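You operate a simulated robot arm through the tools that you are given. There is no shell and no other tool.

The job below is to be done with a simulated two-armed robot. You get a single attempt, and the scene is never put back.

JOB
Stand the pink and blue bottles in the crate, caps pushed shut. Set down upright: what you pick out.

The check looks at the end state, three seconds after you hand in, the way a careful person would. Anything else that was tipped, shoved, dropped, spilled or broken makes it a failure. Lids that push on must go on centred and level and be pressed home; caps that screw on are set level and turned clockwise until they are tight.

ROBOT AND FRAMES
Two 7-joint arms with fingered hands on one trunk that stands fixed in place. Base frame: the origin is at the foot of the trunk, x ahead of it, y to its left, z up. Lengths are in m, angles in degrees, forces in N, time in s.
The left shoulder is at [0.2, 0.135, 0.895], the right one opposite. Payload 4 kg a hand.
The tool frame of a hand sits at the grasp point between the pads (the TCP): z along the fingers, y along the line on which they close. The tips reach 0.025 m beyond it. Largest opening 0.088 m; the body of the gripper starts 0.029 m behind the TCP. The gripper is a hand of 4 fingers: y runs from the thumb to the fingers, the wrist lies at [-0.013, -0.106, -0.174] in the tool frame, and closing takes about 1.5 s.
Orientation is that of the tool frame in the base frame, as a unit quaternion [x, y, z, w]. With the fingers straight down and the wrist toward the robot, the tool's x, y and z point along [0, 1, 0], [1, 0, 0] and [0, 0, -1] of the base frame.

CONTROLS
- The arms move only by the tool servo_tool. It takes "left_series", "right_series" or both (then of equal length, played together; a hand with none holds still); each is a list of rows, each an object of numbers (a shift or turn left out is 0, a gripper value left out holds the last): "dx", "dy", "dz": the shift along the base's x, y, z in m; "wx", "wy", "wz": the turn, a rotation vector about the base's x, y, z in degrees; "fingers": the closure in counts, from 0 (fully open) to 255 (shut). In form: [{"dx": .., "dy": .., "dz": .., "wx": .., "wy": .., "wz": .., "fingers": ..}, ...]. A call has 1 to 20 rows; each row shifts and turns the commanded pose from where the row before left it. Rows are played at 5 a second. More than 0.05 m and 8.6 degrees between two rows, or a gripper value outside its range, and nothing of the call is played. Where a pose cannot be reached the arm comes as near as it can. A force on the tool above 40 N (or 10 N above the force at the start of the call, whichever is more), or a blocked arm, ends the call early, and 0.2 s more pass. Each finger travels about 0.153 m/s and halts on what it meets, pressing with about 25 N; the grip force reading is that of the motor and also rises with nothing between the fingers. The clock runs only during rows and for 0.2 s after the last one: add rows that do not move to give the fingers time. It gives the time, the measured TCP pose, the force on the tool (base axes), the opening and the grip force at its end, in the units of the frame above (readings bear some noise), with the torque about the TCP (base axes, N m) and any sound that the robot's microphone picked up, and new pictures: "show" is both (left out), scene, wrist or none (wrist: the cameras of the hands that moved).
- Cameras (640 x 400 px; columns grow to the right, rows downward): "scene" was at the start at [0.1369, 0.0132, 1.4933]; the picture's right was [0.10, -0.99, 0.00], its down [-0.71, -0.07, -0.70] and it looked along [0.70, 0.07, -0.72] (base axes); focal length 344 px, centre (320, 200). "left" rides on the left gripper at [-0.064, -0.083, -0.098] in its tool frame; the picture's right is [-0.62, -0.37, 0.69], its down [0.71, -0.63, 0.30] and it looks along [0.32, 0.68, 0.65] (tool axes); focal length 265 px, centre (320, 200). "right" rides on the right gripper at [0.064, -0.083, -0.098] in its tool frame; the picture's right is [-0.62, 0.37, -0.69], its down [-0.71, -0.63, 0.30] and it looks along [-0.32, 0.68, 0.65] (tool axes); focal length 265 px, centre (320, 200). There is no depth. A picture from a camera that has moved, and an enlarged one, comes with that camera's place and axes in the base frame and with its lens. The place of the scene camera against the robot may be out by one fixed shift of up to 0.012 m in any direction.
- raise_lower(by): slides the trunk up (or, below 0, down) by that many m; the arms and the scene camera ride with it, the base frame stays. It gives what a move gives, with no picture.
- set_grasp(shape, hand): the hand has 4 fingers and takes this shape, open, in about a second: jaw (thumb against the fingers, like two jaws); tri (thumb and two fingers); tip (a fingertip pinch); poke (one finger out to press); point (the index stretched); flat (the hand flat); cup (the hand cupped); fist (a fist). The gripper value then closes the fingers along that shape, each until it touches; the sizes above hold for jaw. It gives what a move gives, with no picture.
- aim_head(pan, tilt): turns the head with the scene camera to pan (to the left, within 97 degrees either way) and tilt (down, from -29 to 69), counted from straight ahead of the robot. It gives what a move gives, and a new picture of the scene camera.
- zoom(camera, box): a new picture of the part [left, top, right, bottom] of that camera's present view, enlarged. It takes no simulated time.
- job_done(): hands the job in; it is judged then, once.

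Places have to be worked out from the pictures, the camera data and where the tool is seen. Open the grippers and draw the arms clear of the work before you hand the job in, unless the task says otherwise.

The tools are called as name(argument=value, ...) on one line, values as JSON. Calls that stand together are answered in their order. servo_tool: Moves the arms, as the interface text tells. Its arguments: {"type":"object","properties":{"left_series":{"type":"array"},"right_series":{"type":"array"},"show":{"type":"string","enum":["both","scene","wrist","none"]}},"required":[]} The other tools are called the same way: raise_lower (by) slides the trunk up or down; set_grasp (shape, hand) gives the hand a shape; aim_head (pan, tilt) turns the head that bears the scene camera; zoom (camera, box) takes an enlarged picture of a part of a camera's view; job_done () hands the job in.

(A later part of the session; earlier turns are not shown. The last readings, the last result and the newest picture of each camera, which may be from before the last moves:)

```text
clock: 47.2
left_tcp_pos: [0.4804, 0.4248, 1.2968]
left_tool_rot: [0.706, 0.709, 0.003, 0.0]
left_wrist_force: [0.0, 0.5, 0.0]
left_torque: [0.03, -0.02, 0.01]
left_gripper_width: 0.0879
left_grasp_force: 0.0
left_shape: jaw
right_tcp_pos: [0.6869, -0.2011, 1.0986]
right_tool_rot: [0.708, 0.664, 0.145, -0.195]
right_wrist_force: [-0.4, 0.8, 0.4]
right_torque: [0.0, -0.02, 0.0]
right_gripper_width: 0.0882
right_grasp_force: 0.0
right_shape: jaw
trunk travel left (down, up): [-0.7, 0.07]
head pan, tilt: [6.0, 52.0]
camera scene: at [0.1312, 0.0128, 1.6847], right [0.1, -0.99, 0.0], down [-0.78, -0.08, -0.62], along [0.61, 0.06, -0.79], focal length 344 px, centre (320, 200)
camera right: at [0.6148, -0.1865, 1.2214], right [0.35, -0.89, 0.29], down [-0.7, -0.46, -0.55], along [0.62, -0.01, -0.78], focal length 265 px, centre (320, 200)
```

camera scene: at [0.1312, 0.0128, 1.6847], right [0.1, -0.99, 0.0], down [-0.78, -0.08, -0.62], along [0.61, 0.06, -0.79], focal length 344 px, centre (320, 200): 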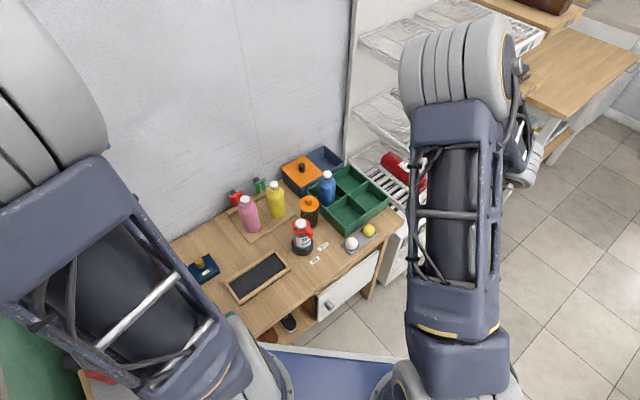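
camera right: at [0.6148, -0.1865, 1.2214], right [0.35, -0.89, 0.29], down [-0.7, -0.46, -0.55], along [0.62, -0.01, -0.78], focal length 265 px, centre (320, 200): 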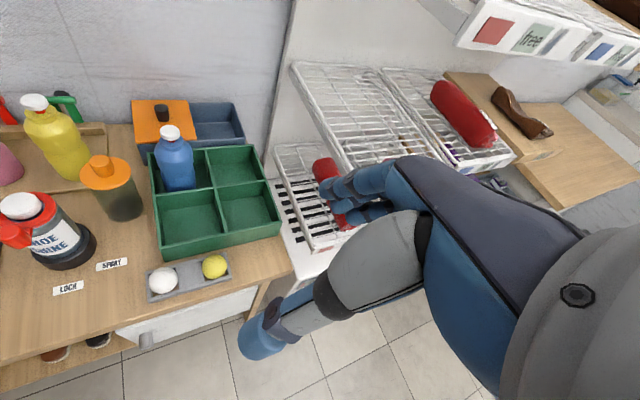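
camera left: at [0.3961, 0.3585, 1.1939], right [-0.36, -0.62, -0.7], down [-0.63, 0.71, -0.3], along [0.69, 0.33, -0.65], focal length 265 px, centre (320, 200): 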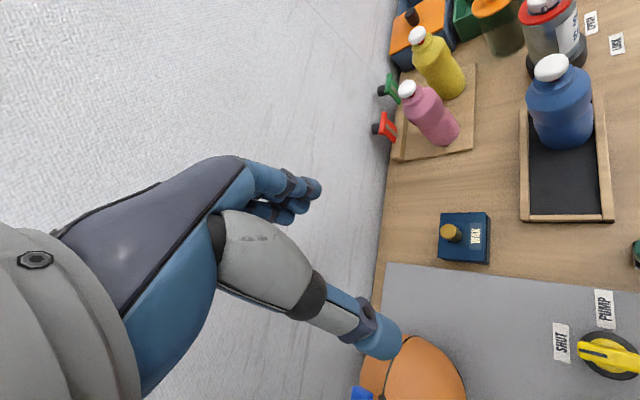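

All items still in place. I'll instead take pink with the left hand (pointing along the table from the left, fingers closing across the table depth, clear of yellow). First park the right arm further right and bring the left hand down while tilting/yawing it.

servo_tool(right_series=[{"dx": -0.02, "dy": -0.02, "dz": 0.01, "wx": -6}, {"dx": -0.02, "dy": -0.02, "dz": 0.01, "wx": -6}, {"dx": -0.02, "dy": -0.02, "dz": 0.01, "wx": -6}, {"dx": -0.02, "dy": -0.02, "dz": 0.01, "wx": -6}, {"dx": -0.02, "dy": -0.02, "dz": 0.01}, {"dx": -0.02, "dy": -0.02, "dz": 0.01}, {}, {}, {}, {}, {}, {}, {}, {}, {}, {}, {}], left_series=[{"dx": 0.015, "dz": -0.03}, {"dx": 0.015, "dz": -0.03}, {"dx": 0.015, "dz": -0.03}, {"dx": 0.015, "dz": -0.03}, {"dx": 0.015, "dz": -0.03}, {"dx": 0.015, "dz": -0.03}, {"wx": -7}, {"wx": -7}, {"wx": -7}, {"wx": -7}, {"wx": -7}, {"wx": -7}, {"wz": 7.5}, {"wz": 7.5}, {"wz": 7.5}, {"wz": 7.5}, {}])

```text
clock: 50.8
left_tcp_pos: [0.5699, 0.425, 1.117]
left_tool_rot: [0.464, 0.811, -0.178, 0.311]
left_wrist_force: [0.5, -0.1, -0.2]
left_torque: [0.02, 0.03, 0.0]
left_gripper_width: 0.0878
left_grasp_force: 0.1
left_shape: jaw
right_tcp_pos: [0.5668, -0.3193, 1.1575]
right_tool_rot: [0.734, 0.678, 0.005, -0.045]
right_wrist_force: [0.5, 0.8, -0.1]
right_torque: [-0.01, 0.05, -0.02]
right_gripper_width: 0.0879
right_grasp_force: 0.1
right_shape: jaw
trunk travel left (down, up): [-0.7, 0.07]
head pan, tilt: [6.0, 52.0]
camera scene: at [0.1313, 0.0128, 1.6847], right [0.1, -0.99, 0.0], down [-0.78, -0.08, -0.62], along [0.61, 0.06, -0.79], focal length 344 px, centre (320, 200)
camera right: at [0.4949, -0.2567, 1.2649], right [0.35, -0.69, 0.63], down [-0.7, -0.64, -0.32], along [0.62, -0.33, -0.71], focal length 265 px, centre (320, 200)
camera left: at [0.4892, 0.3967, 1.2316], right [0.15, -0.98, -0.1], down [-0.71, -0.04, -0.7], along [0.69, 0.18, -0.7], focal length 265 px, centre (320, 200)
```

scene: 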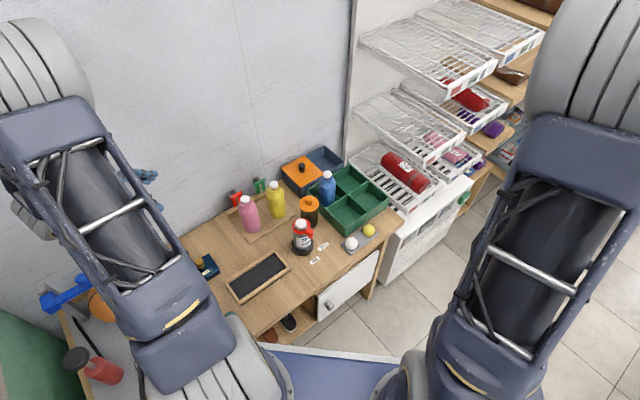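
right: 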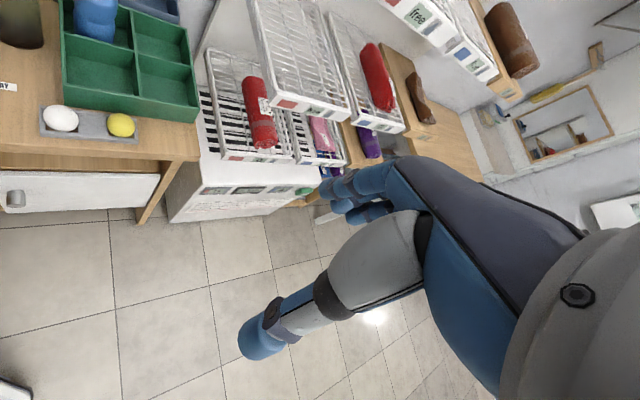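
left: 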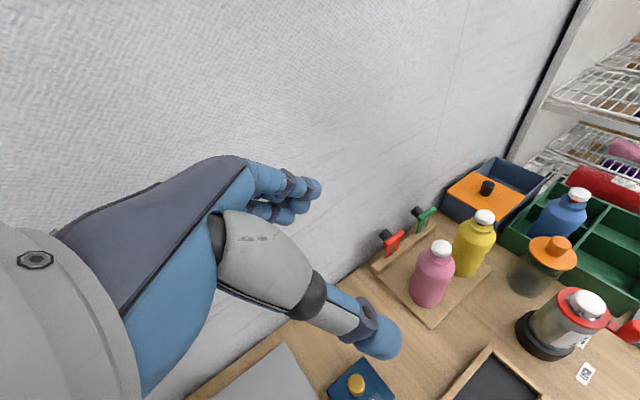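

The left arm handles this orientation well (yaw 30°, 48° down) and sees everything: pink ≈(0.724,0.287), red clamp head ≈(0.773,0.347). Before gripping, I test in the air that the left hand can reach above the crate's near compartment in this orientation.

servo_tool(left_series=[{"dx": 0.017, "dy": -0.033, "dz": -0.005}, {"dx": 0.017, "dy": -0.033, "dz": -0.005}, {"dx": 0.017, "dy": -0.033, "dz": -0.005}, {"dx": 0.017, "dy": -0.033, "dz": -0.005}, {"dx": 0.017, "dy": -0.033, "dz": -0.005}, {"dx": 0.017, "dy": -0.033, "dz": -0.005}, {"dx": 0.017, "dy": -0.033, "dz": -0.005}, {"dx": 0.017, "dy": -0.033, "dz": -0.005}, {"dx": 0.017, "dy": -0.033, "dz": -0.005}, {"dx": 0.017, "dy": -0.033, "dz": -0.005}, {"dx": 0.017, "dy": -0.033, "dz": -0.005}, {"dx": 0.017, "dy": -0.033, "dz": -0.005}, {"dx": 0.016, "dy": -0.033, "dz": -0.005}, {}])

```text
clock: 53.8
left_tcp_pos: [0.7915, -0.0052, 1.0525]
left_tool_rot: [0.465, 0.81, -0.177, 0.309]
left_wrist_force: [-0.1, -0.6, 0.4]
left_torque: [-0.02, 0.01, 0.03]
left_gripper_width: 0.0879
left_grasp_force: 0.0
left_shape: jaw
right_tcp_pos: [0.5676, -0.3194, 1.1581]
right_tool_rot: [0.734, 0.678, 0.006, -0.044]
right_wrist_force: [-0.1, -0.6, 0.1]
right_torque: [0.0, -0.02, -0.01]
right_gripper_width: 0.088
right_grasp_force: 0.1
right_shape: jaw
trunk travel left (down, up): [-0.7, 0.07]
head pan, tilt: [6.0, 52.0]
camera scene: at [0.1313, 0.0127, 1.6847], right [0.1, -0.99, 0.0], down [-0.78, -0.08, -0.62], along [0.61, 0.06, -0.79], focal length 344 px, centre (320, 200)
camera left: at [0.71, -0.0324, 1.1672], right [0.15, -0.98, -0.1], down [-0.71, -0.03, -0.7], along [0.69, 0.18, -0.7], focal length 265 px, centre (320, 200)
```

scene: 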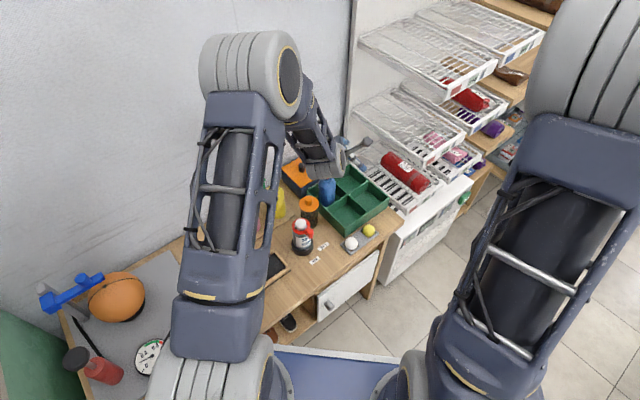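
left: 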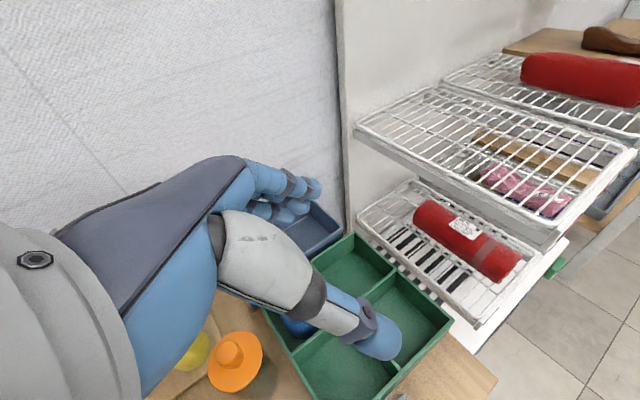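

The left hand reaches above the crate exactly. I return to hover above pink (TCP ≈(0.721,0.292,1.0)) while flattening the tilt by 10°.

servo_tool(left_series=[{"dx": -0.0078, "dy": 0.033, "dz": 0.0}, {"dx": -0.0078, "dy": 0.033, "dz": 0.0}, {"dx": -0.0078, "dy": 0.033}, {"dx": -0.0078, "dy": 0.033, "wx": -4.3, "wy": -2.5}, {"dx": -0.0078, "dy": 0.033, "wx": -4.3, "wy": -2.5}, {"dx": -0.0078, "dy": 0.033, "dz": -0.01}, {"dx": -0.0078, "dy": 0.033, "dz": -0.01}, {"dx": -0.0078, "dy": 0.033, "dz": -0.015}, {"dx": -0.0081, "dy": 0.033, "dz": -0.015}, {}, {}])

zoom(camera="scene", box=[180, 150, 320, 270])

zoom(camera="left", box=[220, 150, 540, 400])

```text
clock: 56.2
left_tcp_pos: [0.7195, 0.293, 1.0026]
left_tool_rot: [0.447, 0.781, -0.216, 0.378]
left_wrist_force: [0.0, 1.0, -0.3]
left_torque: [0.0, 0.01, -0.03]
left_gripper_width: 0.0876
left_grasp_force: 0.0
left_shape: jaw
right_tcp_pos: [0.5667, -0.3192, 1.1586]
right_tool_rot: [0.734, 0.678, 0.006, -0.045]
right_wrist_force: [-0.5, 0.8, -0.2]
right_torque: [-0.04, -0.02, -0.01]
right_gripper_width: 0.088
right_grasp_force: 0.1
right_shape: jaw
trunk travel left (down, up): [-0.7, 0.07]
head pan, tilt: [6.0, 52.0]
camera scene: at [0.1312, 0.0128, 1.6847], right [0.1, -0.99, 0.0], down [-0.78, -0.08, -0.62], along [0.61, 0.06, -0.79], focal length 344 px, centre (320, 200)
camera left: at [0.6286, 0.2824, 1.1125], right [0.15, -0.99, 0.06], down [-0.65, -0.14, -0.75], along [0.75, 0.08, -0.66], focal length 265 px, centre (320, 200)
```

scene: 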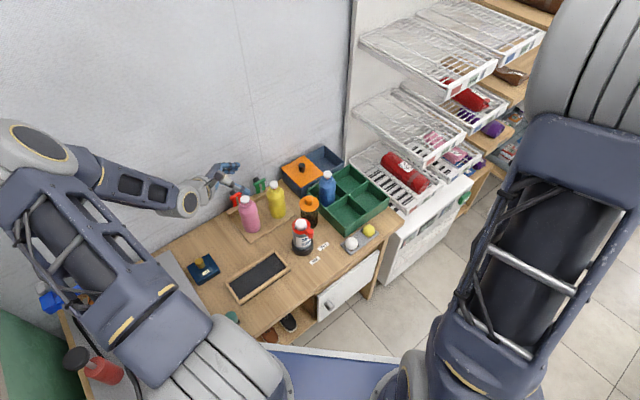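
left: 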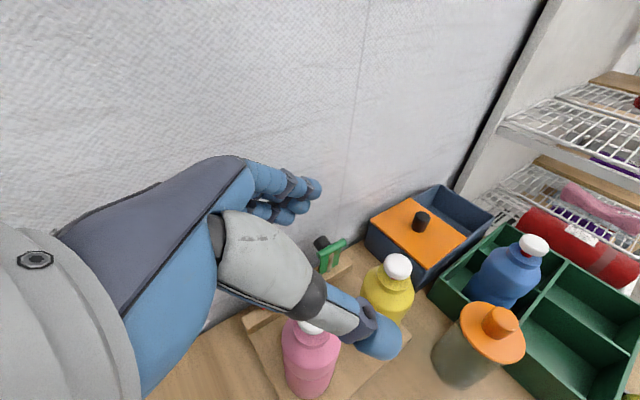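

```text
3.33 times, centred on (250, 210) of scene
camera zoom: at [0.1312, 0.0128, 1.6847], right [0.1, -0.99, 0.0], down [-0.78, -0.08, -0.62], along [0.61, 0.06, -0.79], focal length 1148 px, centre (553, 167)
```

zoom: 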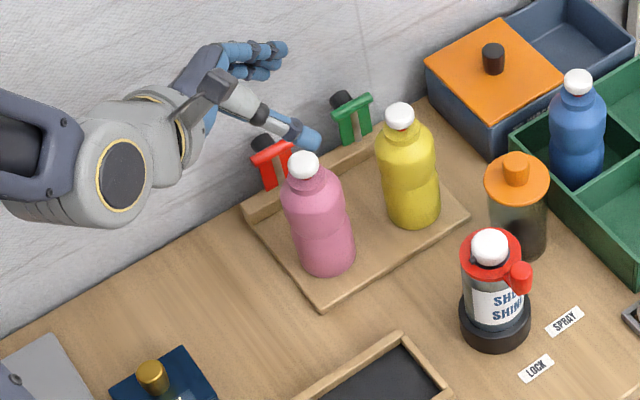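

```text
1.60 times, centred on (380, 275) of left
camera zoom: at [0.6286, 0.2824, 1.1125], right [0.15, -0.99, 0.06], down [-0.65, -0.14, -0.75], along [0.75, 0.08, -0.66], focal length 425 px, centre (224, 80)
```

zoom: 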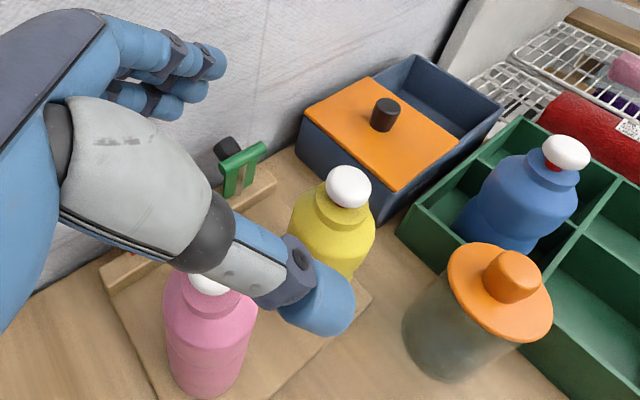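

Lateral alignment is within ~1–2 mm. I pre-close slightly to 0.079 m and descend half way to check clearance to the red clamp.

servo_tool(left_series=[{"fingers": 25}, {"dz": -0.02}, {"dz": -0.02}, {"dz": -0.02}, {"dz": -0.02}, {}])

zoom(camera="scene", box=[200, 150, 300, 250])

zoom(camera="left", box=[220, 150, 540, 400])

```text
clock: 57.6
left_tcp_pos: [0.7195, 0.2926, 0.9217]
left_tool_rot: [0.447, 0.781, -0.217, 0.379]
left_wrist_force: [0.1, 0.3, 0.4]
left_torque: [-0.01, 0.02, -0.01]
left_gripper_width: 0.0794
left_grasp_force: 0.1
left_shape: jaw
right_tcp_pos: [0.5662, -0.3194, 1.1569]
right_tool_rot: [0.733, 0.678, 0.005, -0.044]
right_wrist_force: [-0.7, -0.4, -0.1]
right_torque: [0.0, 0.02, -0.02]
right_gripper_width: 0.0878
right_grasp_force: 0.1
right_shape: jaw
trunk travel left (down, up): [-0.7, 0.07]
head pan, tilt: [6.0, 52.0]
camera scene: at [0.1312, 0.0128, 1.6847], right [0.1, -0.99, 0.0], down [-0.78, -0.08, -0.62], along [0.61, 0.06, -0.79], focal length 344 px, centre (320, 200)
camera left: at [0.6285, 0.2822, 1.0316], right [0.15, -0.99, 0.06], down [-0.65, -0.14, -0.75], along [0.75, 0.08, -0.66], focal length 265 px, centre (320, 200)
```

scene: 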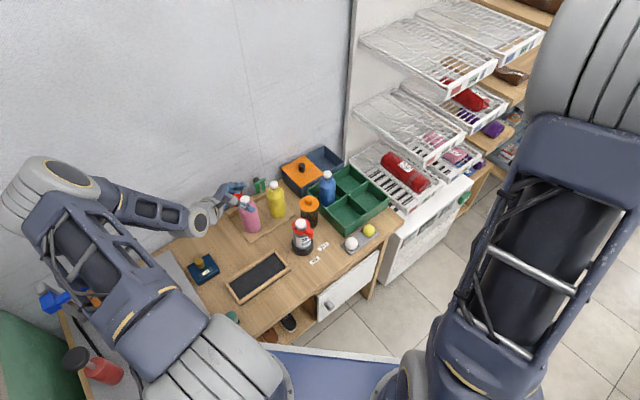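
left: 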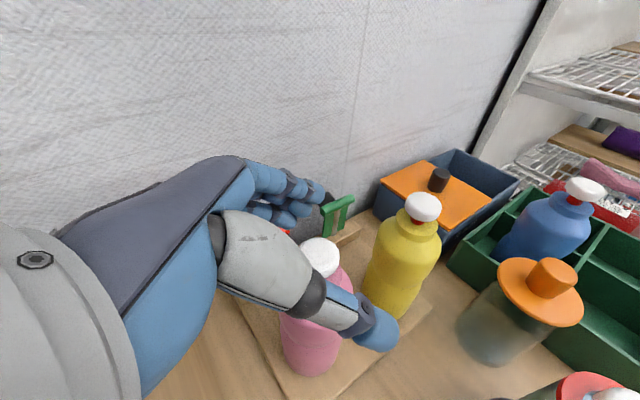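

```text
4.00 times, centred on (250, 200) of scene
camera zoom: at [0.1312, 0.0128, 1.6847], right [0.1, -0.99, 0.0], down [-0.78, -0.08, -0.62], along [0.61, 0.06, -0.79], focal length 1378 px, centre (600, 200)
```

zoom: 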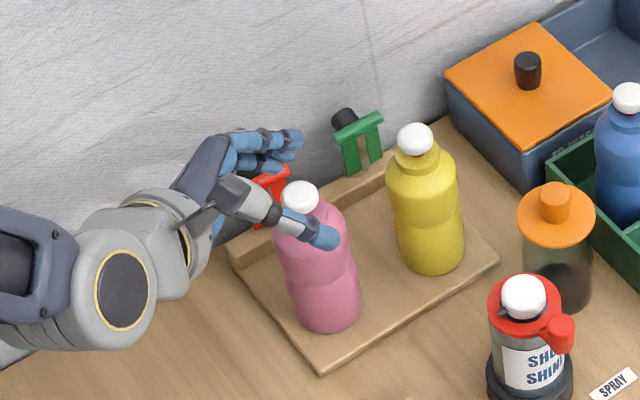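

```text
1.60 times, centred on (380, 275) of left
camera zoom: at [0.6285, 0.2822, 1.0316], right [0.15, -0.99, 0.06], down [-0.65, -0.14, -0.75], along [0.75, 0.08, -0.66], focal length 425 px, centre (224, 80)
```

zoom: 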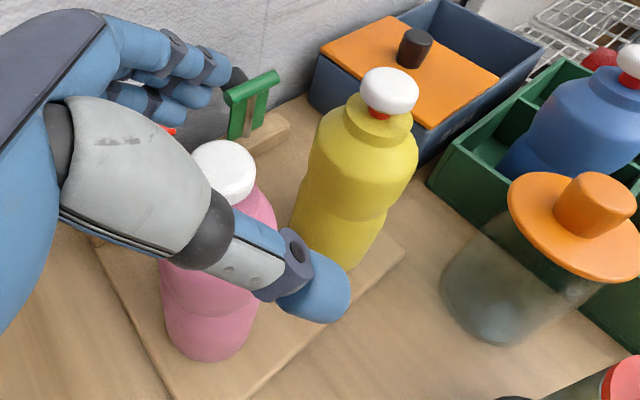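

Pink confirmed at ≈(0.725,0.289). To keep the fingers clear of the red clamp, I close to ≈0.072 m and descend another 3 cm, then inspect.

servo_tool(left_series=[{"fingers": 47}, {"dz": -0.01}, {"dz": -0.01}, {"dz": -0.01}, {}])

zoom(camera="scene", box=[210, 170, 280, 240])

zoom(camera="left", box=[220, 150, 420, 320])

```text
clock: 58.8
left_tcp_pos: [0.7201, 0.2917, 0.8914]
left_tool_rot: [0.448, 0.781, -0.216, 0.378]
left_wrist_force: [-0.4, 0.4, 0.8]
left_torque: [-0.04, 0.02, -0.01]
left_gripper_width: 0.0722
left_grasp_force: 0.0
left_shape: jaw
right_tcp_pos: [0.5667, -0.3199, 1.1583]
right_tool_rot: [0.734, 0.678, 0.005, -0.045]
right_wrist_force: [-0.5, 0.4, -0.7]
right_torque: [0.01, -0.01, 0.02]
right_gripper_width: 0.0879
right_grasp_force: 0.1
right_shape: jaw
trunk travel left (down, up): [-0.7, 0.07]
head pan, tilt: [6.0, 52.0]
camera scene: at [0.1312, 0.0128, 1.6847], right [0.1, -0.99, 0.0], down [-0.78, -0.08, -0.62], along [0.61, 0.06, -0.79], focal length 344 px, centre (320, 200)
camera left: at [0.6286, 0.2823, 1.0017], right [0.15, -0.99, 0.06], down [-0.65, -0.14, -0.75], along [0.75, 0.08, -0.66], focal length 265 px, centre (320, 200)
```

scene: 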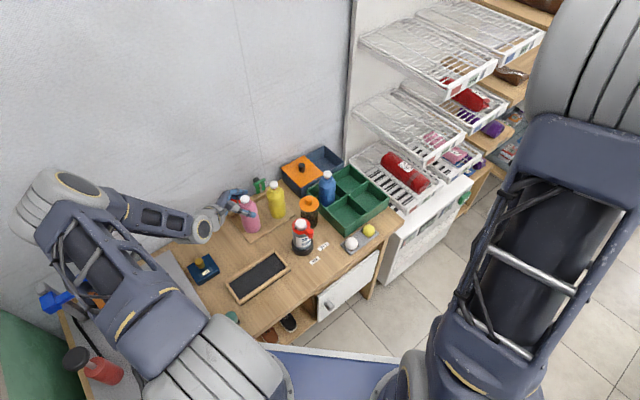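
left: 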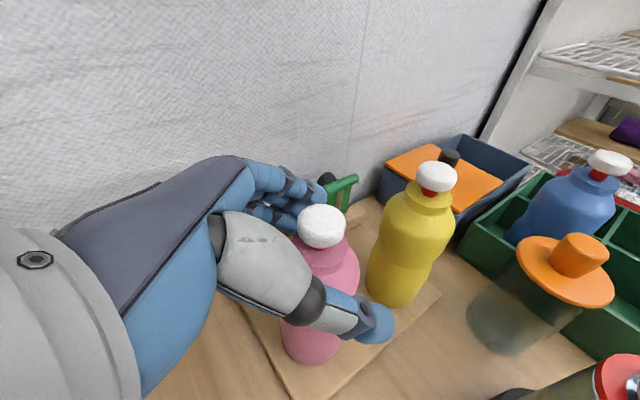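

```text
5.71 times, centred on (245, 205) of scene
camera zoom: at [0.1312, 0.0128, 1.6847], right [0.1, -0.99, 0.0], down [-0.78, -0.08, -0.62], along [0.61, 0.06, -0.79], focal length 1968 px, centre (749, 171)
```

zoom: 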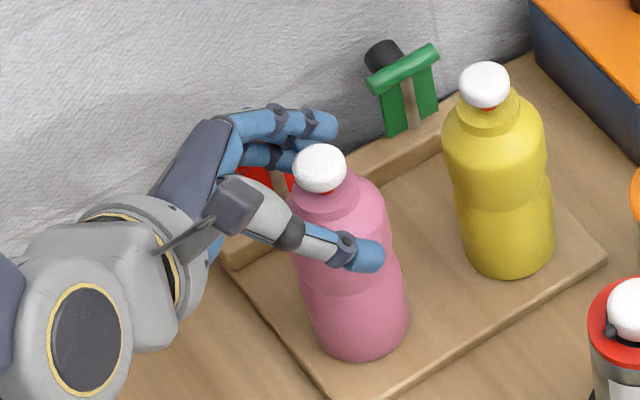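

```text
2.35 times, centred on (320, 235) of left
camera zoom: at [0.6286, 0.2823, 1.0017], right [0.15, -0.99, 0.06], down [-0.65, -0.14, -0.75], along [0.75, 0.08, -0.66], focal length 624 px, centre (320, 118)
```

zoom: 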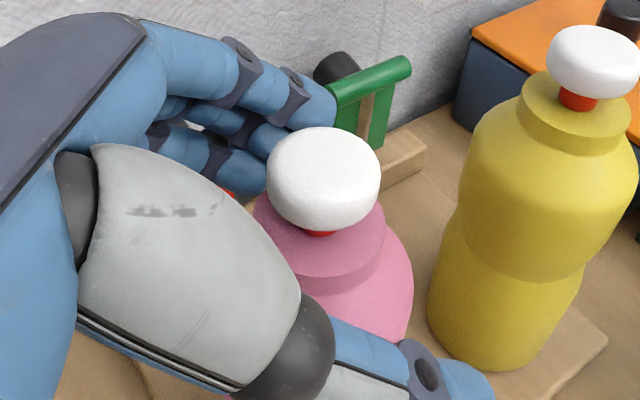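

Fingers stay between bottle and clamp in both views, with margin (finger lateral ≈0.04 m, clamp ≈0.07 m). I descend the last 3 cm.

servo_tool(left_series=[{"dz": -0.01}, {"dz": -0.01}, {"dz": -0.009}, {}])

zoom(camera="scene", box=[210, 170, 280, 240])

zoom(camera="left", box=[220, 150, 420, 320])

```text
clock: 59.8
left_tcp_pos: [0.7199, 0.2923, 0.863]
left_tool_rot: [0.447, 0.781, -0.217, 0.379]
left_wrist_force: [-0.1, 0.1, 1.0]
left_torque: [0.0, 0.01, 0.01]
left_gripper_width: 0.0719
left_grasp_force: 0.0
left_shape: jaw
right_tcp_pos: [0.567, -0.3192, 1.158]
right_tool_rot: [0.734, 0.678, 0.006, -0.044]
right_wrist_force: [0.1, 0.7, 0.9]
right_torque: [0.0, 0.01, -0.02]
right_gripper_width: 0.0881
right_grasp_force: 0.2
right_shape: jaw
trunk travel left (down, up): [-0.7, 0.07]
head pan, tilt: [6.0, 52.0]
camera scene: at [0.1313, 0.0128, 1.6847], right [0.1, -0.99, 0.0], down [-0.78, -0.08, -0.62], along [0.61, 0.06, -0.79], focal length 344 px, centre (320, 200)
camera left: at [0.6289, 0.2821, 0.9727], right [0.15, -0.99, 0.06], down [-0.65, -0.14, -0.75], along [0.75, 0.08, -0.66], focal length 265 px, centre (320, 200)
```

scene: 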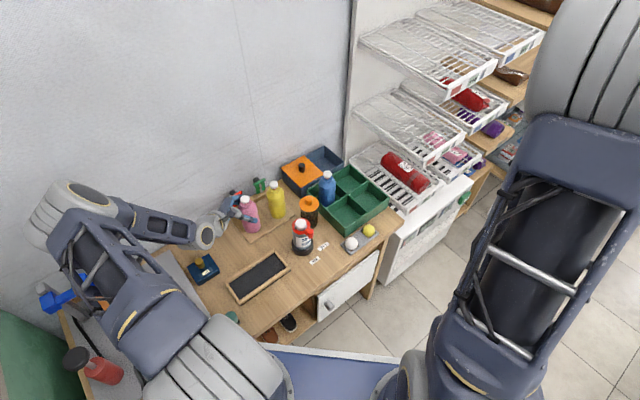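
left: 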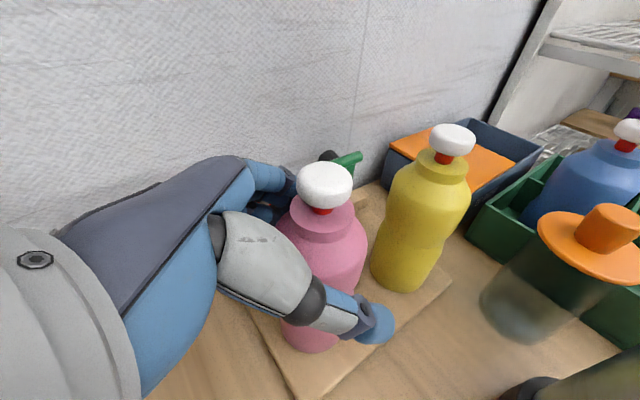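

```text
5.71 times, centred on (245, 205) of scene
camera zoom: at [0.1313, 0.0128, 1.6847], right [0.1, -0.99, 0.0], down [-0.78, -0.08, -0.62], along [0.61, 0.06, -0.79], focal length 1968 px, centre (749, 171)
```

zoom: 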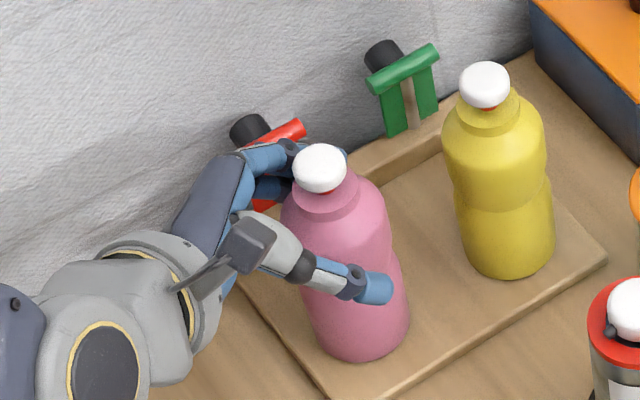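

```text
2.35 times, centred on (320, 235) of left
camera zoom: at [0.6289, 0.2821, 0.9727], right [0.15, -0.99, 0.06], down [-0.65, -0.14, -0.75], along [0.75, 0.08, -0.66], focal length 624 px, centre (320, 118)
```

zoom: 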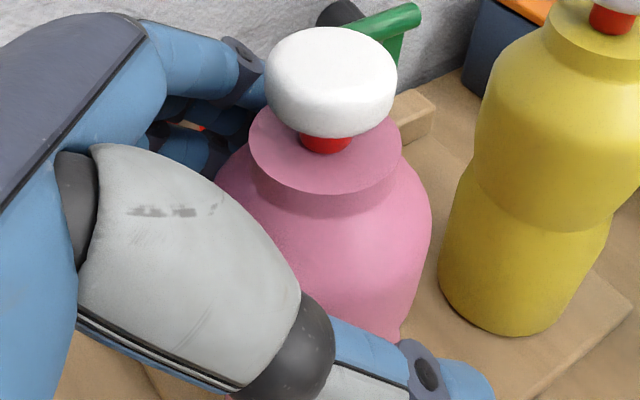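

No contact forces and the bottle sits well between thumb and fingers. Closing gradually.

servo_tool(left_series=[{"fingers": 60}, {"fingers": 75}, {"fingers": 90}, {"fingers": 105}, {"fingers": 120}, {"fingers": 135}, {"fingers": 150}, {}, {}])

zoom(camera="scene", box=[210, 170, 280, 240])

```text
clock: 61.8
left_tcp_pos: [0.7199, 0.2936, 0.8639]
left_tool_rot: [0.448, 0.781, -0.218, 0.378]
left_wrist_force: [0.8, 0.7, 0.1]
left_torque: [0.07, 0.0, -0.01]
left_gripper_width: 0.0454
left_grasp_force: 25.1
left_shape: jaw
right_tcp_pos: [0.5661, -0.3204, 1.1579]
right_tool_rot: [0.734, 0.678, 0.005, -0.045]
right_wrist_force: [-0.5, 0.3, -0.1]
right_torque: [-0.05, -0.05, -0.02]
right_gripper_width: 0.088
right_grasp_force: 0.0
right_shape: jaw
trunk travel left (down, up): [-0.7, 0.07]
head pan, tilt: [6.0, 52.0]
camera scene: at [0.1313, 0.0128, 1.6847], right [0.1, -0.99, 0.0], down [-0.78, -0.08, -0.62], along [0.61, 0.06, -0.79], focal length 344 px, centre (320, 200)
camera left: at [0.6288, 0.2821, 0.9727], right [0.15, -0.99, 0.06], down [-0.65, -0.14, -0.75], along [0.75, 0.08, -0.66], focal length 265 px, centre (320, 200)
```

scene: 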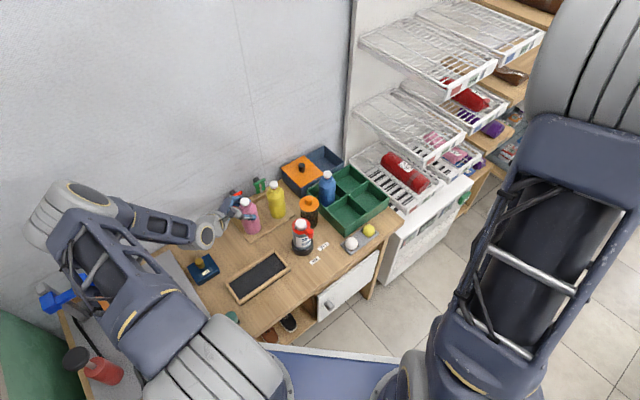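
left: 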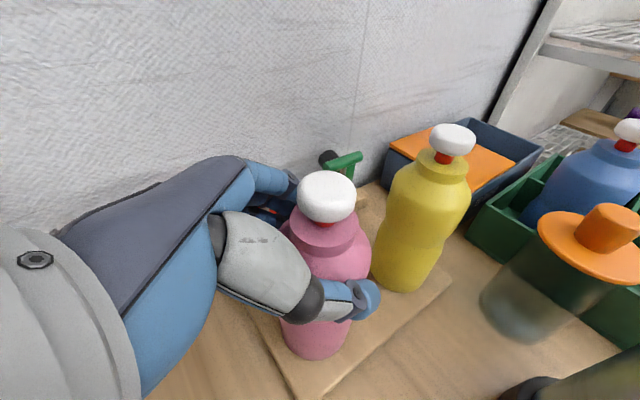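

```text
5.71 times, centred on (245, 205) of scene
camera zoom: at [0.1313, 0.0128, 1.6847], right [0.1, -0.99, 0.0], down [-0.78, -0.08, -0.62], along [0.61, 0.06, -0.79], focal length 1968 px, centre (749, 171)
```

zoom: 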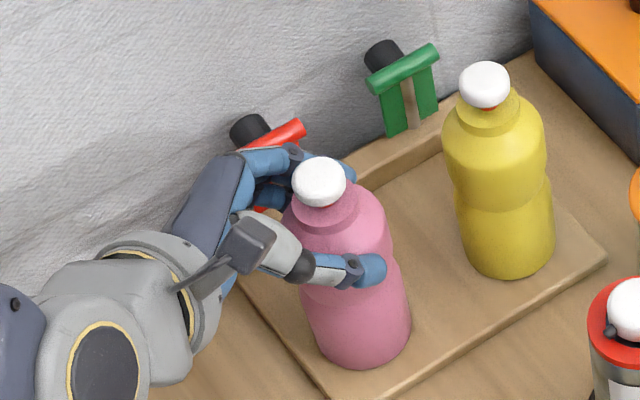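

Gripped at 25 N. I lift slowly, then continue straight up.

servo_tool(left_series=[{"dz": 0.005}, {"dz": 0.01}, {"dz": 0.015}, {"dz": 0.02}, {"dz": 0.02}, {"dz": 0.025}, {"dz": 0.025}, {"dz": 0.025}, {}, {}])

zoom(camera="scene", box=[190, 130, 310, 250])

zoom(camera="left", box=[220, 120, 480, 400])

```text
clock: 64.0
left_tcp_pos: [0.7202, 0.2924, 1.0087]
left_tool_rot: [0.447, 0.781, -0.218, 0.378]
left_wrist_force: [0.3, 0.3, -4.1]
left_torque: [0.02, 0.02, 0.0]
left_gripper_width: 0.0452
left_grasp_force: 24.6
left_shape: jaw
right_tcp_pos: [0.5674, -0.3202, 1.1576]
right_tool_rot: [0.734, 0.678, 0.004, -0.043]
right_wrist_force: [0.1, -0.3, -0.2]
right_torque: [0.0, 0.0, -0.02]
right_gripper_width: 0.0883
right_grasp_force: 0.0
right_shape: jaw
trunk travel left (down, up): [-0.7, 0.07]
head pan, tilt: [6.0, 52.0]
camera scene: at [0.1314, 0.0128, 1.6847], right [0.1, -0.99, 0.0], down [-0.78, -0.08, -0.62], along [0.61, 0.06, -0.79], focal length 344 px, centre (320, 200)
camera left: at [0.6296, 0.2813, 1.1174], right [0.15, -0.99, 0.06], down [-0.65, -0.14, -0.75], along [0.75, 0.08, -0.66], focal length 265 px, centre (320, 200)
```

scene: 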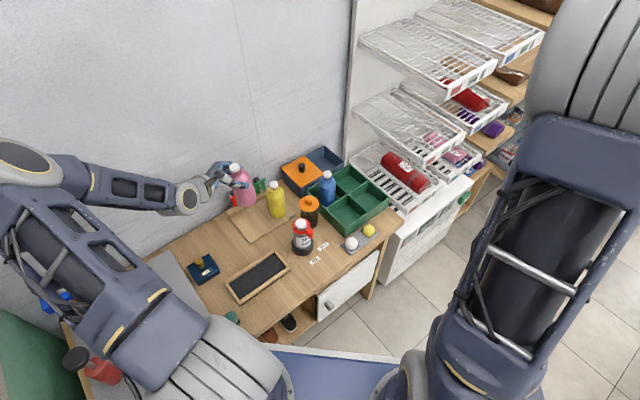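
left: 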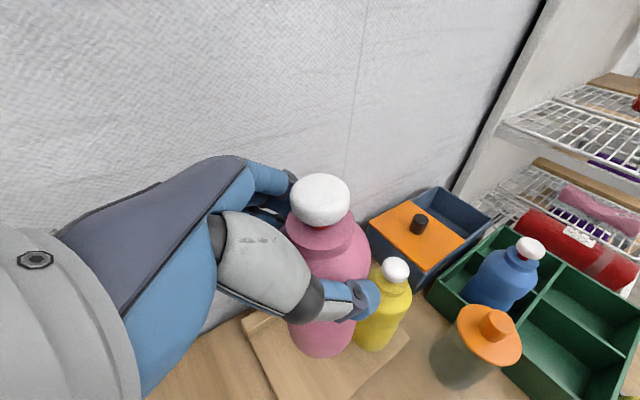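

```text
3.33 times, centred on (250, 190) of scene
camera zoom: at [0.1314, 0.0128, 1.6847], right [0.1, -0.99, 0.0], down [-0.78, -0.08, -0.62], along [0.61, 0.06, -0.79], focal length 1148 px, centre (553, 233)
```

zoom: 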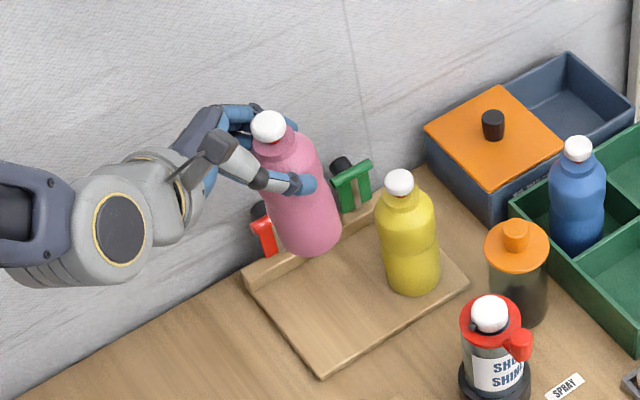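

```text
1.43 times, centred on (350, 260) of left
camera zoom: at [0.6296, 0.2813, 1.1174], right [0.15, -0.99, 0.06], down [-0.65, -0.14, -0.75], along [0.75, 0.08, -0.66], focal length 379 px, centre (277, 114)
```

zoom: 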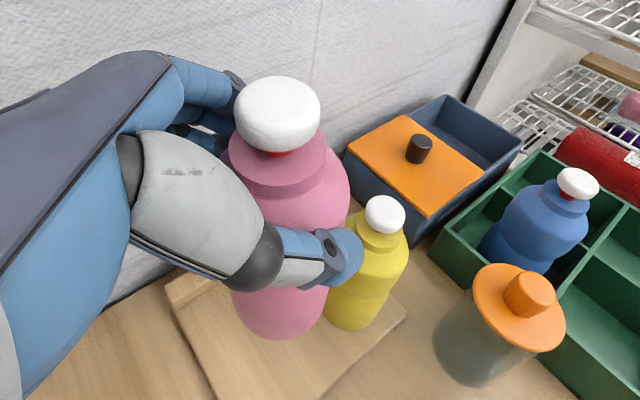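

Lifted cleanly (4.1 N). The bottle leans ~3.5° back toward the hand; I correct that while rising to z≈1.055 and carry it over to above the near compartment.

servo_tool(left_series=[{"dz": 0.015, "wx": 1.5, "wy": 0.9}, {"dz": 0.015, "wx": 1.5, "wy": 0.9}, {"dz": 0.016}, {"dx": 0.0075, "dy": -0.033}, {"dx": 0.0075, "dy": -0.033}, {"dx": 0.0075, "dy": -0.033}, {"dx": 0.0075, "dy": -0.033}, {"dx": 0.0075, "dy": -0.033}, {"dx": 0.0075, "dy": -0.033}, {"dx": 0.0075, "dy": -0.033}, {"dx": 0.0075, "dy": -0.033}, {"dx": 0.0075, "dy": -0.033}, {}, {}])

zoom(camera="scene", box=[280, 110, 420, 250])

zoom(camera="left", box=[220, 120, 480, 400])

```text
clock: 67.0
left_tcp_pos: [0.7875, -0.0044, 1.0536]
left_tool_rot: [0.453, 0.793, -0.203, 0.354]
left_wrist_force: [0.4, -0.4, -4.0]
left_torque: [0.05, 0.01, 0.01]
left_gripper_width: 0.045
left_grasp_force: 24.6
left_shape: jaw
right_tcp_pos: [0.5671, -0.3202, 1.157]
right_tool_rot: [0.734, 0.678, 0.006, -0.045]
right_wrist_force: [0.6, 0.0, 0.5]
right_torque: [0.01, 0.01, 0.03]
right_gripper_width: 0.0879
right_grasp_force: 0.0
right_shape: jaw
trunk travel left (down, up): [-0.7, 0.07]
head pan, tilt: [6.0, 52.0]
camera scene: at [0.1314, 0.0127, 1.6847], right [0.1, -0.99, 0.0], down [-0.78, -0.08, -0.62], along [0.61, 0.06, -0.79], focal length 344 px, centre (320, 200)
camera left: at [0.6995, -0.0208, 1.1654], right [0.15, -0.99, 0.0], down [-0.67, -0.1, -0.73], along [0.73, 0.11, -0.68], focal length 265 px, centre (320, 200)
```

scene: 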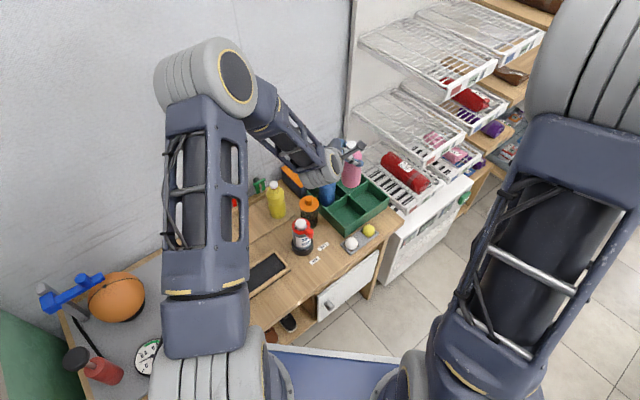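
left: 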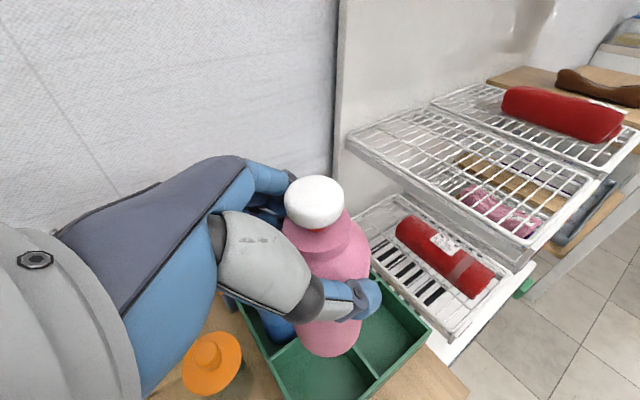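

```text
2.86 times, centred on (350, 180) of scene
camera zoom: at [0.1314, 0.0127, 1.6847], right [0.1, -0.99, 0.0], down [-0.78, -0.08, -0.62], along [0.61, 0.06, -0.79], focal length 984 px, centre (234, 257)
```

zoom: 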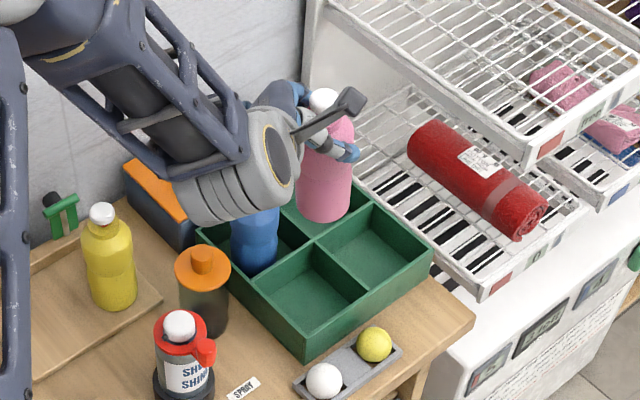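

```text
1.43 times, centred on (350, 260) of left
camera zoom: at [0.6995, -0.0208, 1.1654], right [0.15, -0.99, 0.0], down [-0.67, -0.1, -0.73], along [0.73, 0.11, -0.68], focal length 379 px, centre (277, 114)
```

zoom: 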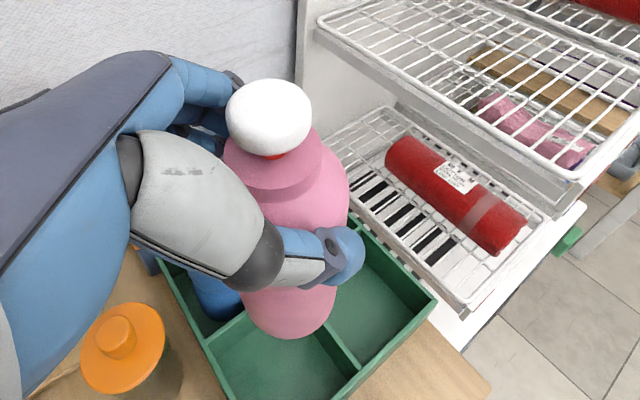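

The bottle swung ~5° in the grip (top toward +y). I correct with a 4.5° roll, shift 3 mm, and lower to just above the crate rim to recheck.

servo_tool(left_series=[{"wx": 2.25, "dy": -0.0015}, {"wx": 2.25, "dy": -0.0015}, {"dz": -0.02}, {"dz": -0.025}, {"dz": -0.025}, {"dz": -0.025}, {"dz": -0.02}, {}, {}])

zoom(camera="scene", box=[280, 130, 420, 250])

zoom(camera="left", box=[220, 120, 480, 400])

```text
clock: 69.0
left_tcp_pos: [0.7869, -0.0075, 0.9391]
left_tool_rot: [0.466, 0.8, -0.172, 0.336]
left_wrist_force: [0.8, 0.4, -3.5]
left_torque: [0.0, 0.01, -0.05]
left_gripper_width: 0.0446
left_grasp_force: 25.6
left_shape: jaw
right_tcp_pos: [0.5668, -0.3198, 1.1582]
right_tool_rot: [0.734, 0.678, 0.006, -0.044]
right_wrist_force: [-0.5, 0.4, 0.3]
right_torque: [0.0, 0.01, 0.0]
right_gripper_width: 0.088
right_grasp_force: 0.0
right_shape: jaw
trunk travel left (down, up): [-0.7, 0.07]
head pan, tilt: [6.0, 52.0]
camera scene: at [0.1314, 0.0127, 1.6847], right [0.1, -0.99, 0.0], down [-0.78, -0.08, -0.62], along [0.61, 0.06, -0.79], focal length 344 px, centre (320, 200)
camera left: at [0.6995, -0.0332, 1.0491], right [0.15, -0.99, -0.08], down [-0.67, -0.05, -0.74], along [0.73, 0.16, -0.67], focal length 265 px, centre (320, 200)
```

scene: 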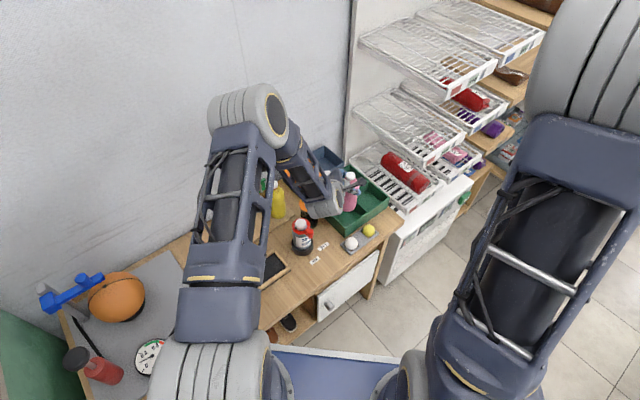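
left: 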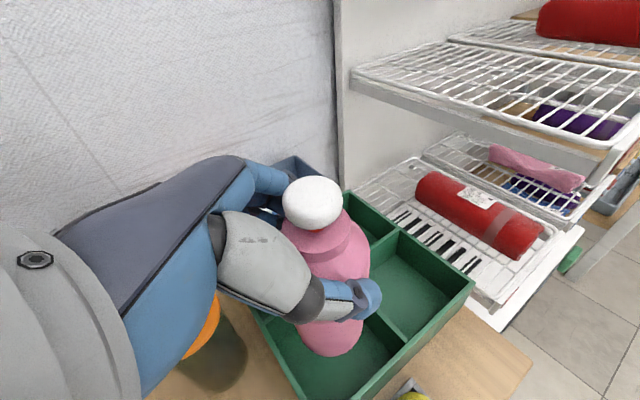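

```text
3.33 times, centred on (350, 190) of scene
camera zoom: at [0.1314, 0.0127, 1.6847], right [0.1, -0.99, 0.0], down [-0.78, -0.08, -0.62], along [0.61, 0.06, -0.79], focal length 1148 px, centre (220, 233)
```

zoom: 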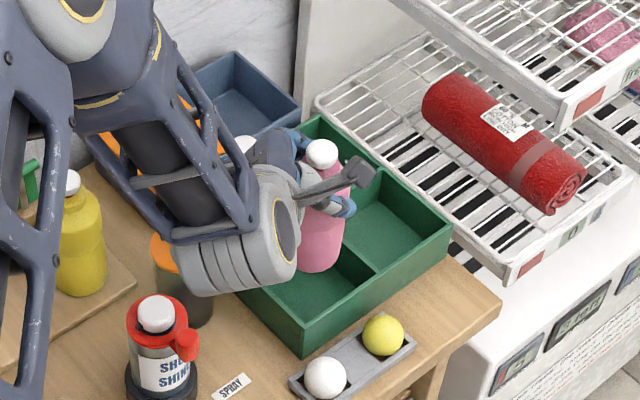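

```text
1.43 times, centred on (350, 260) of left
camera zoom: at [0.6995, -0.0332, 1.0491], right [0.15, -0.99, -0.08], down [-0.67, -0.05, -0.74], along [0.73, 0.16, -0.67], focal length 379 px, centre (277, 114)
```

zoom: 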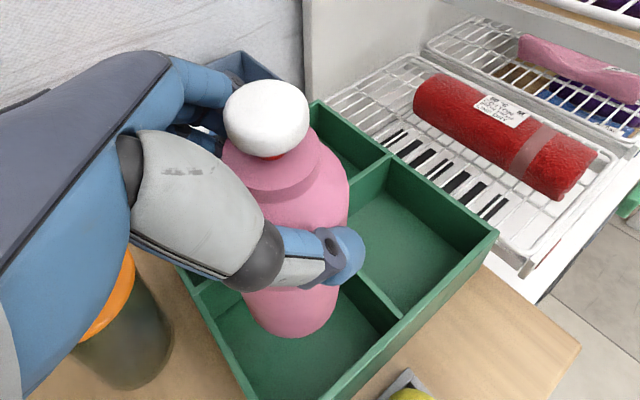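

Bottle is now vertical to ~1.5° and over the near compartment centre (≈0.789,-0.007). I lower it further, stopping just above expected contact.

servo_tool(left_series=[{"dz": -0.015}, {"dz": -0.015}, {"dz": -0.015}, {"dz": -0.015}, {}])

zoom(camera="scene", box=[280, 130, 420, 250])

zoom(camera="left", box=[220, 120, 480, 400])

```text
clock: 70.2
left_tcp_pos: [0.7869, -0.008, 0.8791]
left_tool_rot: [0.467, 0.8, -0.172, 0.336]
left_wrist_force: [0.7, -0.5, -4.5]
left_torque: [0.0, 0.03, 0.02]
left_gripper_width: 0.0446
left_grasp_force: 25.7
left_shape: jaw
right_tcp_pos: [0.566, -0.3202, 1.158]
right_tool_rot: [0.733, 0.678, 0.005, -0.044]
right_wrist_force: [0.2, -0.4, 0.1]
right_torque: [-0.01, -0.01, -0.02]
right_gripper_width: 0.0878
right_grasp_force: 0.1
right_shape: jaw
trunk travel left (down, up): [-0.7, 0.07]
head pan, tilt: [6.0, 52.0]
camera scene: at [0.1314, 0.0127, 1.6847], right [0.1, -0.99, 0.0], down [-0.78, -0.08, -0.62], along [0.61, 0.06, -0.79], focal length 344 px, centre (320, 200)
camera left: at [0.6998, -0.0331, 0.9893], right [0.15, -0.99, -0.08], down [-0.67, -0.05, -0.74], along [0.73, 0.17, -0.67], focal length 265 px, centre (320, 200)
```

scene: 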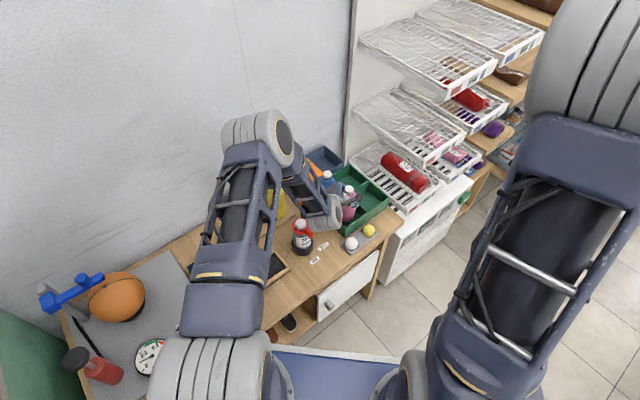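
left: 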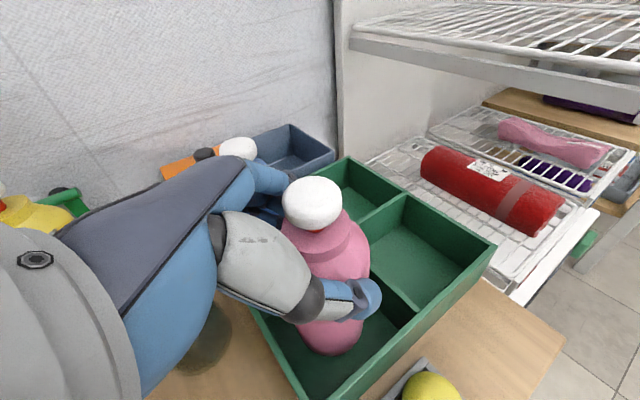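

```text
3.33 times, centred on (350, 190) of scene
camera zoom: at [0.1314, 0.0127, 1.6847], right [0.1, -0.99, 0.0], down [-0.78, -0.08, -0.62], along [0.61, 0.06, -0.79], focal length 1148 px, centre (220, 233)
```

zoom: 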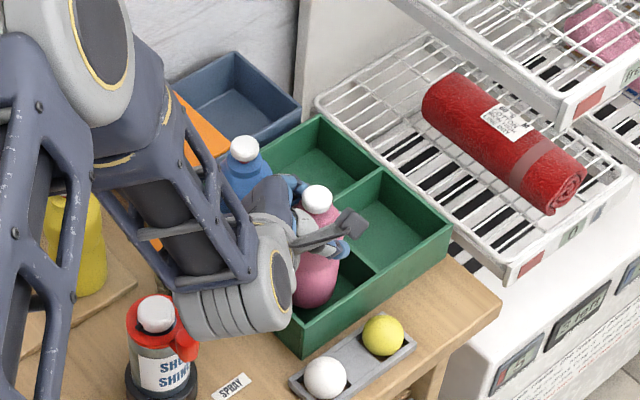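

```text
1.43 times, centred on (350, 260) of left
camera zoom: at [0.6998, -0.0331, 0.9893], right [0.15, -0.99, -0.08], down [-0.67, -0.05, -0.74], along [0.73, 0.17, -0.67], focal length 379 px, centre (277, 114)
```

zoom: 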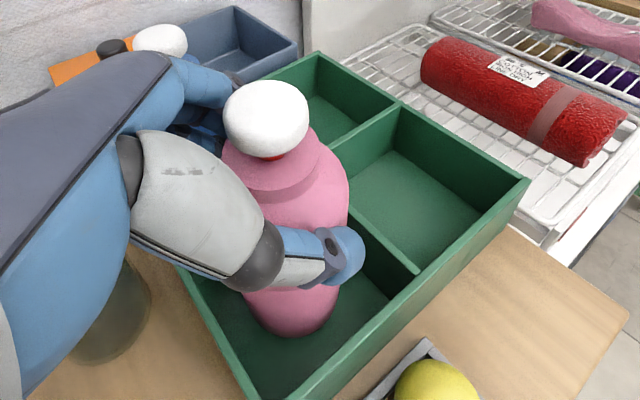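

Good clearance all around. Continuing down in small steps until the floor takes the weight.

servo_tool(left_series=[{"dz": -0.005}, {"dz": -0.004}, {"dz": -0.003}, {}], show="none")

servo_tool(left_series=[{"dz": -0.002}, {"dz": -0.002}, {}], show="none")

```text
clock: 71.2
left_tcp_pos: [0.7881, -0.008, 0.8667]
left_tool_rot: [0.468, 0.8, -0.172, 0.335]
left_wrist_force: [0.1, -0.7, -3.9]
left_torque: [0.02, 0.05, 0.02]
left_gripper_width: 0.0448
left_grasp_force: 25.5
left_shape: jaw
right_tcp_pos: [0.5669, -0.3194, 1.1576]
right_tool_rot: [0.734, 0.677, 0.007, -0.045]
right_wrist_force: [0.4, -0.4, -0.3]
right_torque: [-0.01, 0.02, -0.01]
right_gripper_width: 0.0878
right_grasp_force: 0.0
right_shape: jaw
trunk travel left (down, up): [-0.7, 0.07]
head pan, tilt: [6.0, 52.0]
```

```text
clock: 72.0
left_tcp_pos: [0.789, -0.0077, 0.8634]
left_tool_rot: [0.467, 0.8, -0.172, 0.336]
left_wrist_force: [-0.7, 0.2, -4.3]
left_torque: [-0.01, 0.03, 0.0]
left_gripper_width: 0.0446
left_grasp_force: 24.8
left_shape: jaw
right_tcp_pos: [0.566, -0.3208, 1.1569]
right_tool_rot: [0.733, 0.679, 0.005, -0.044]
right_wrist_force: [-0.1, 0.6, -1.0]
right_torque: [-0.01, 0.01, -0.03]
right_gripper_width: 0.0878
right_grasp_force: 0.0
right_shape: jaw
trunk travel left (down, up): [-0.7, 0.07]
head pan, tilt: [6.0, 52.0]
```

Still carrying full weight at 0.863; going on in 2 mm steps.

servo_tool(left_series=[{"dz": -0.002}, {"dz": -0.002}, {}], show="none")

servo_tool(left_series=[{"dz": -0.002}, {}], show="none")

```text
clock: 72.8
left_tcp_pos: [0.7886, -0.0082, 0.8598]
left_tool_rot: [0.467, 0.8, -0.171, 0.337]
left_wrist_force: [1.6, 0.1, 4.2]
left_torque: [0.01, -0.06, 0.0]
left_gripper_width: 0.0443
left_grasp_force: 25.2
left_shape: jaw
right_tcp_pos: [0.5667, -0.3204, 1.1573]
right_tool_rot: [0.734, 0.678, 0.005, -0.044]
right_wrist_force: [1.3, 0.2, -0.4]
right_torque: [0.01, -0.01, 0.01]
right_gripper_width: 0.0875
right_grasp_force: 0.1
right_shape: jaw
trunk travel left (down, up): [-0.7, 0.07]
head pan, tilt: [6.0, 52.0]
```

```text
clock: 73.4
left_tcp_pos: [0.7866, -0.008, 0.858]
left_tool_rot: [0.466, 0.8, -0.172, 0.337]
left_wrist_force: [2.2, 1.0, 7.7]
left_torque: [-0.07, -0.08, -0.03]
left_gripper_width: 0.0445
left_grasp_force: 25.1
left_shape: jaw
right_tcp_pos: [0.567, -0.319, 1.1586]
right_tool_rot: [0.734, 0.678, 0.005, -0.044]
right_wrist_force: [-0.1, 0.9, -0.1]
right_torque: [0.0, -0.01, -0.04]
right_gripper_width: 0.0878
right_grasp_force: 0.1
right_shape: jaw
trunk travel left (down, up): [-0.7, 0.07]
head pan, tilt: [6.0, 52.0]
```

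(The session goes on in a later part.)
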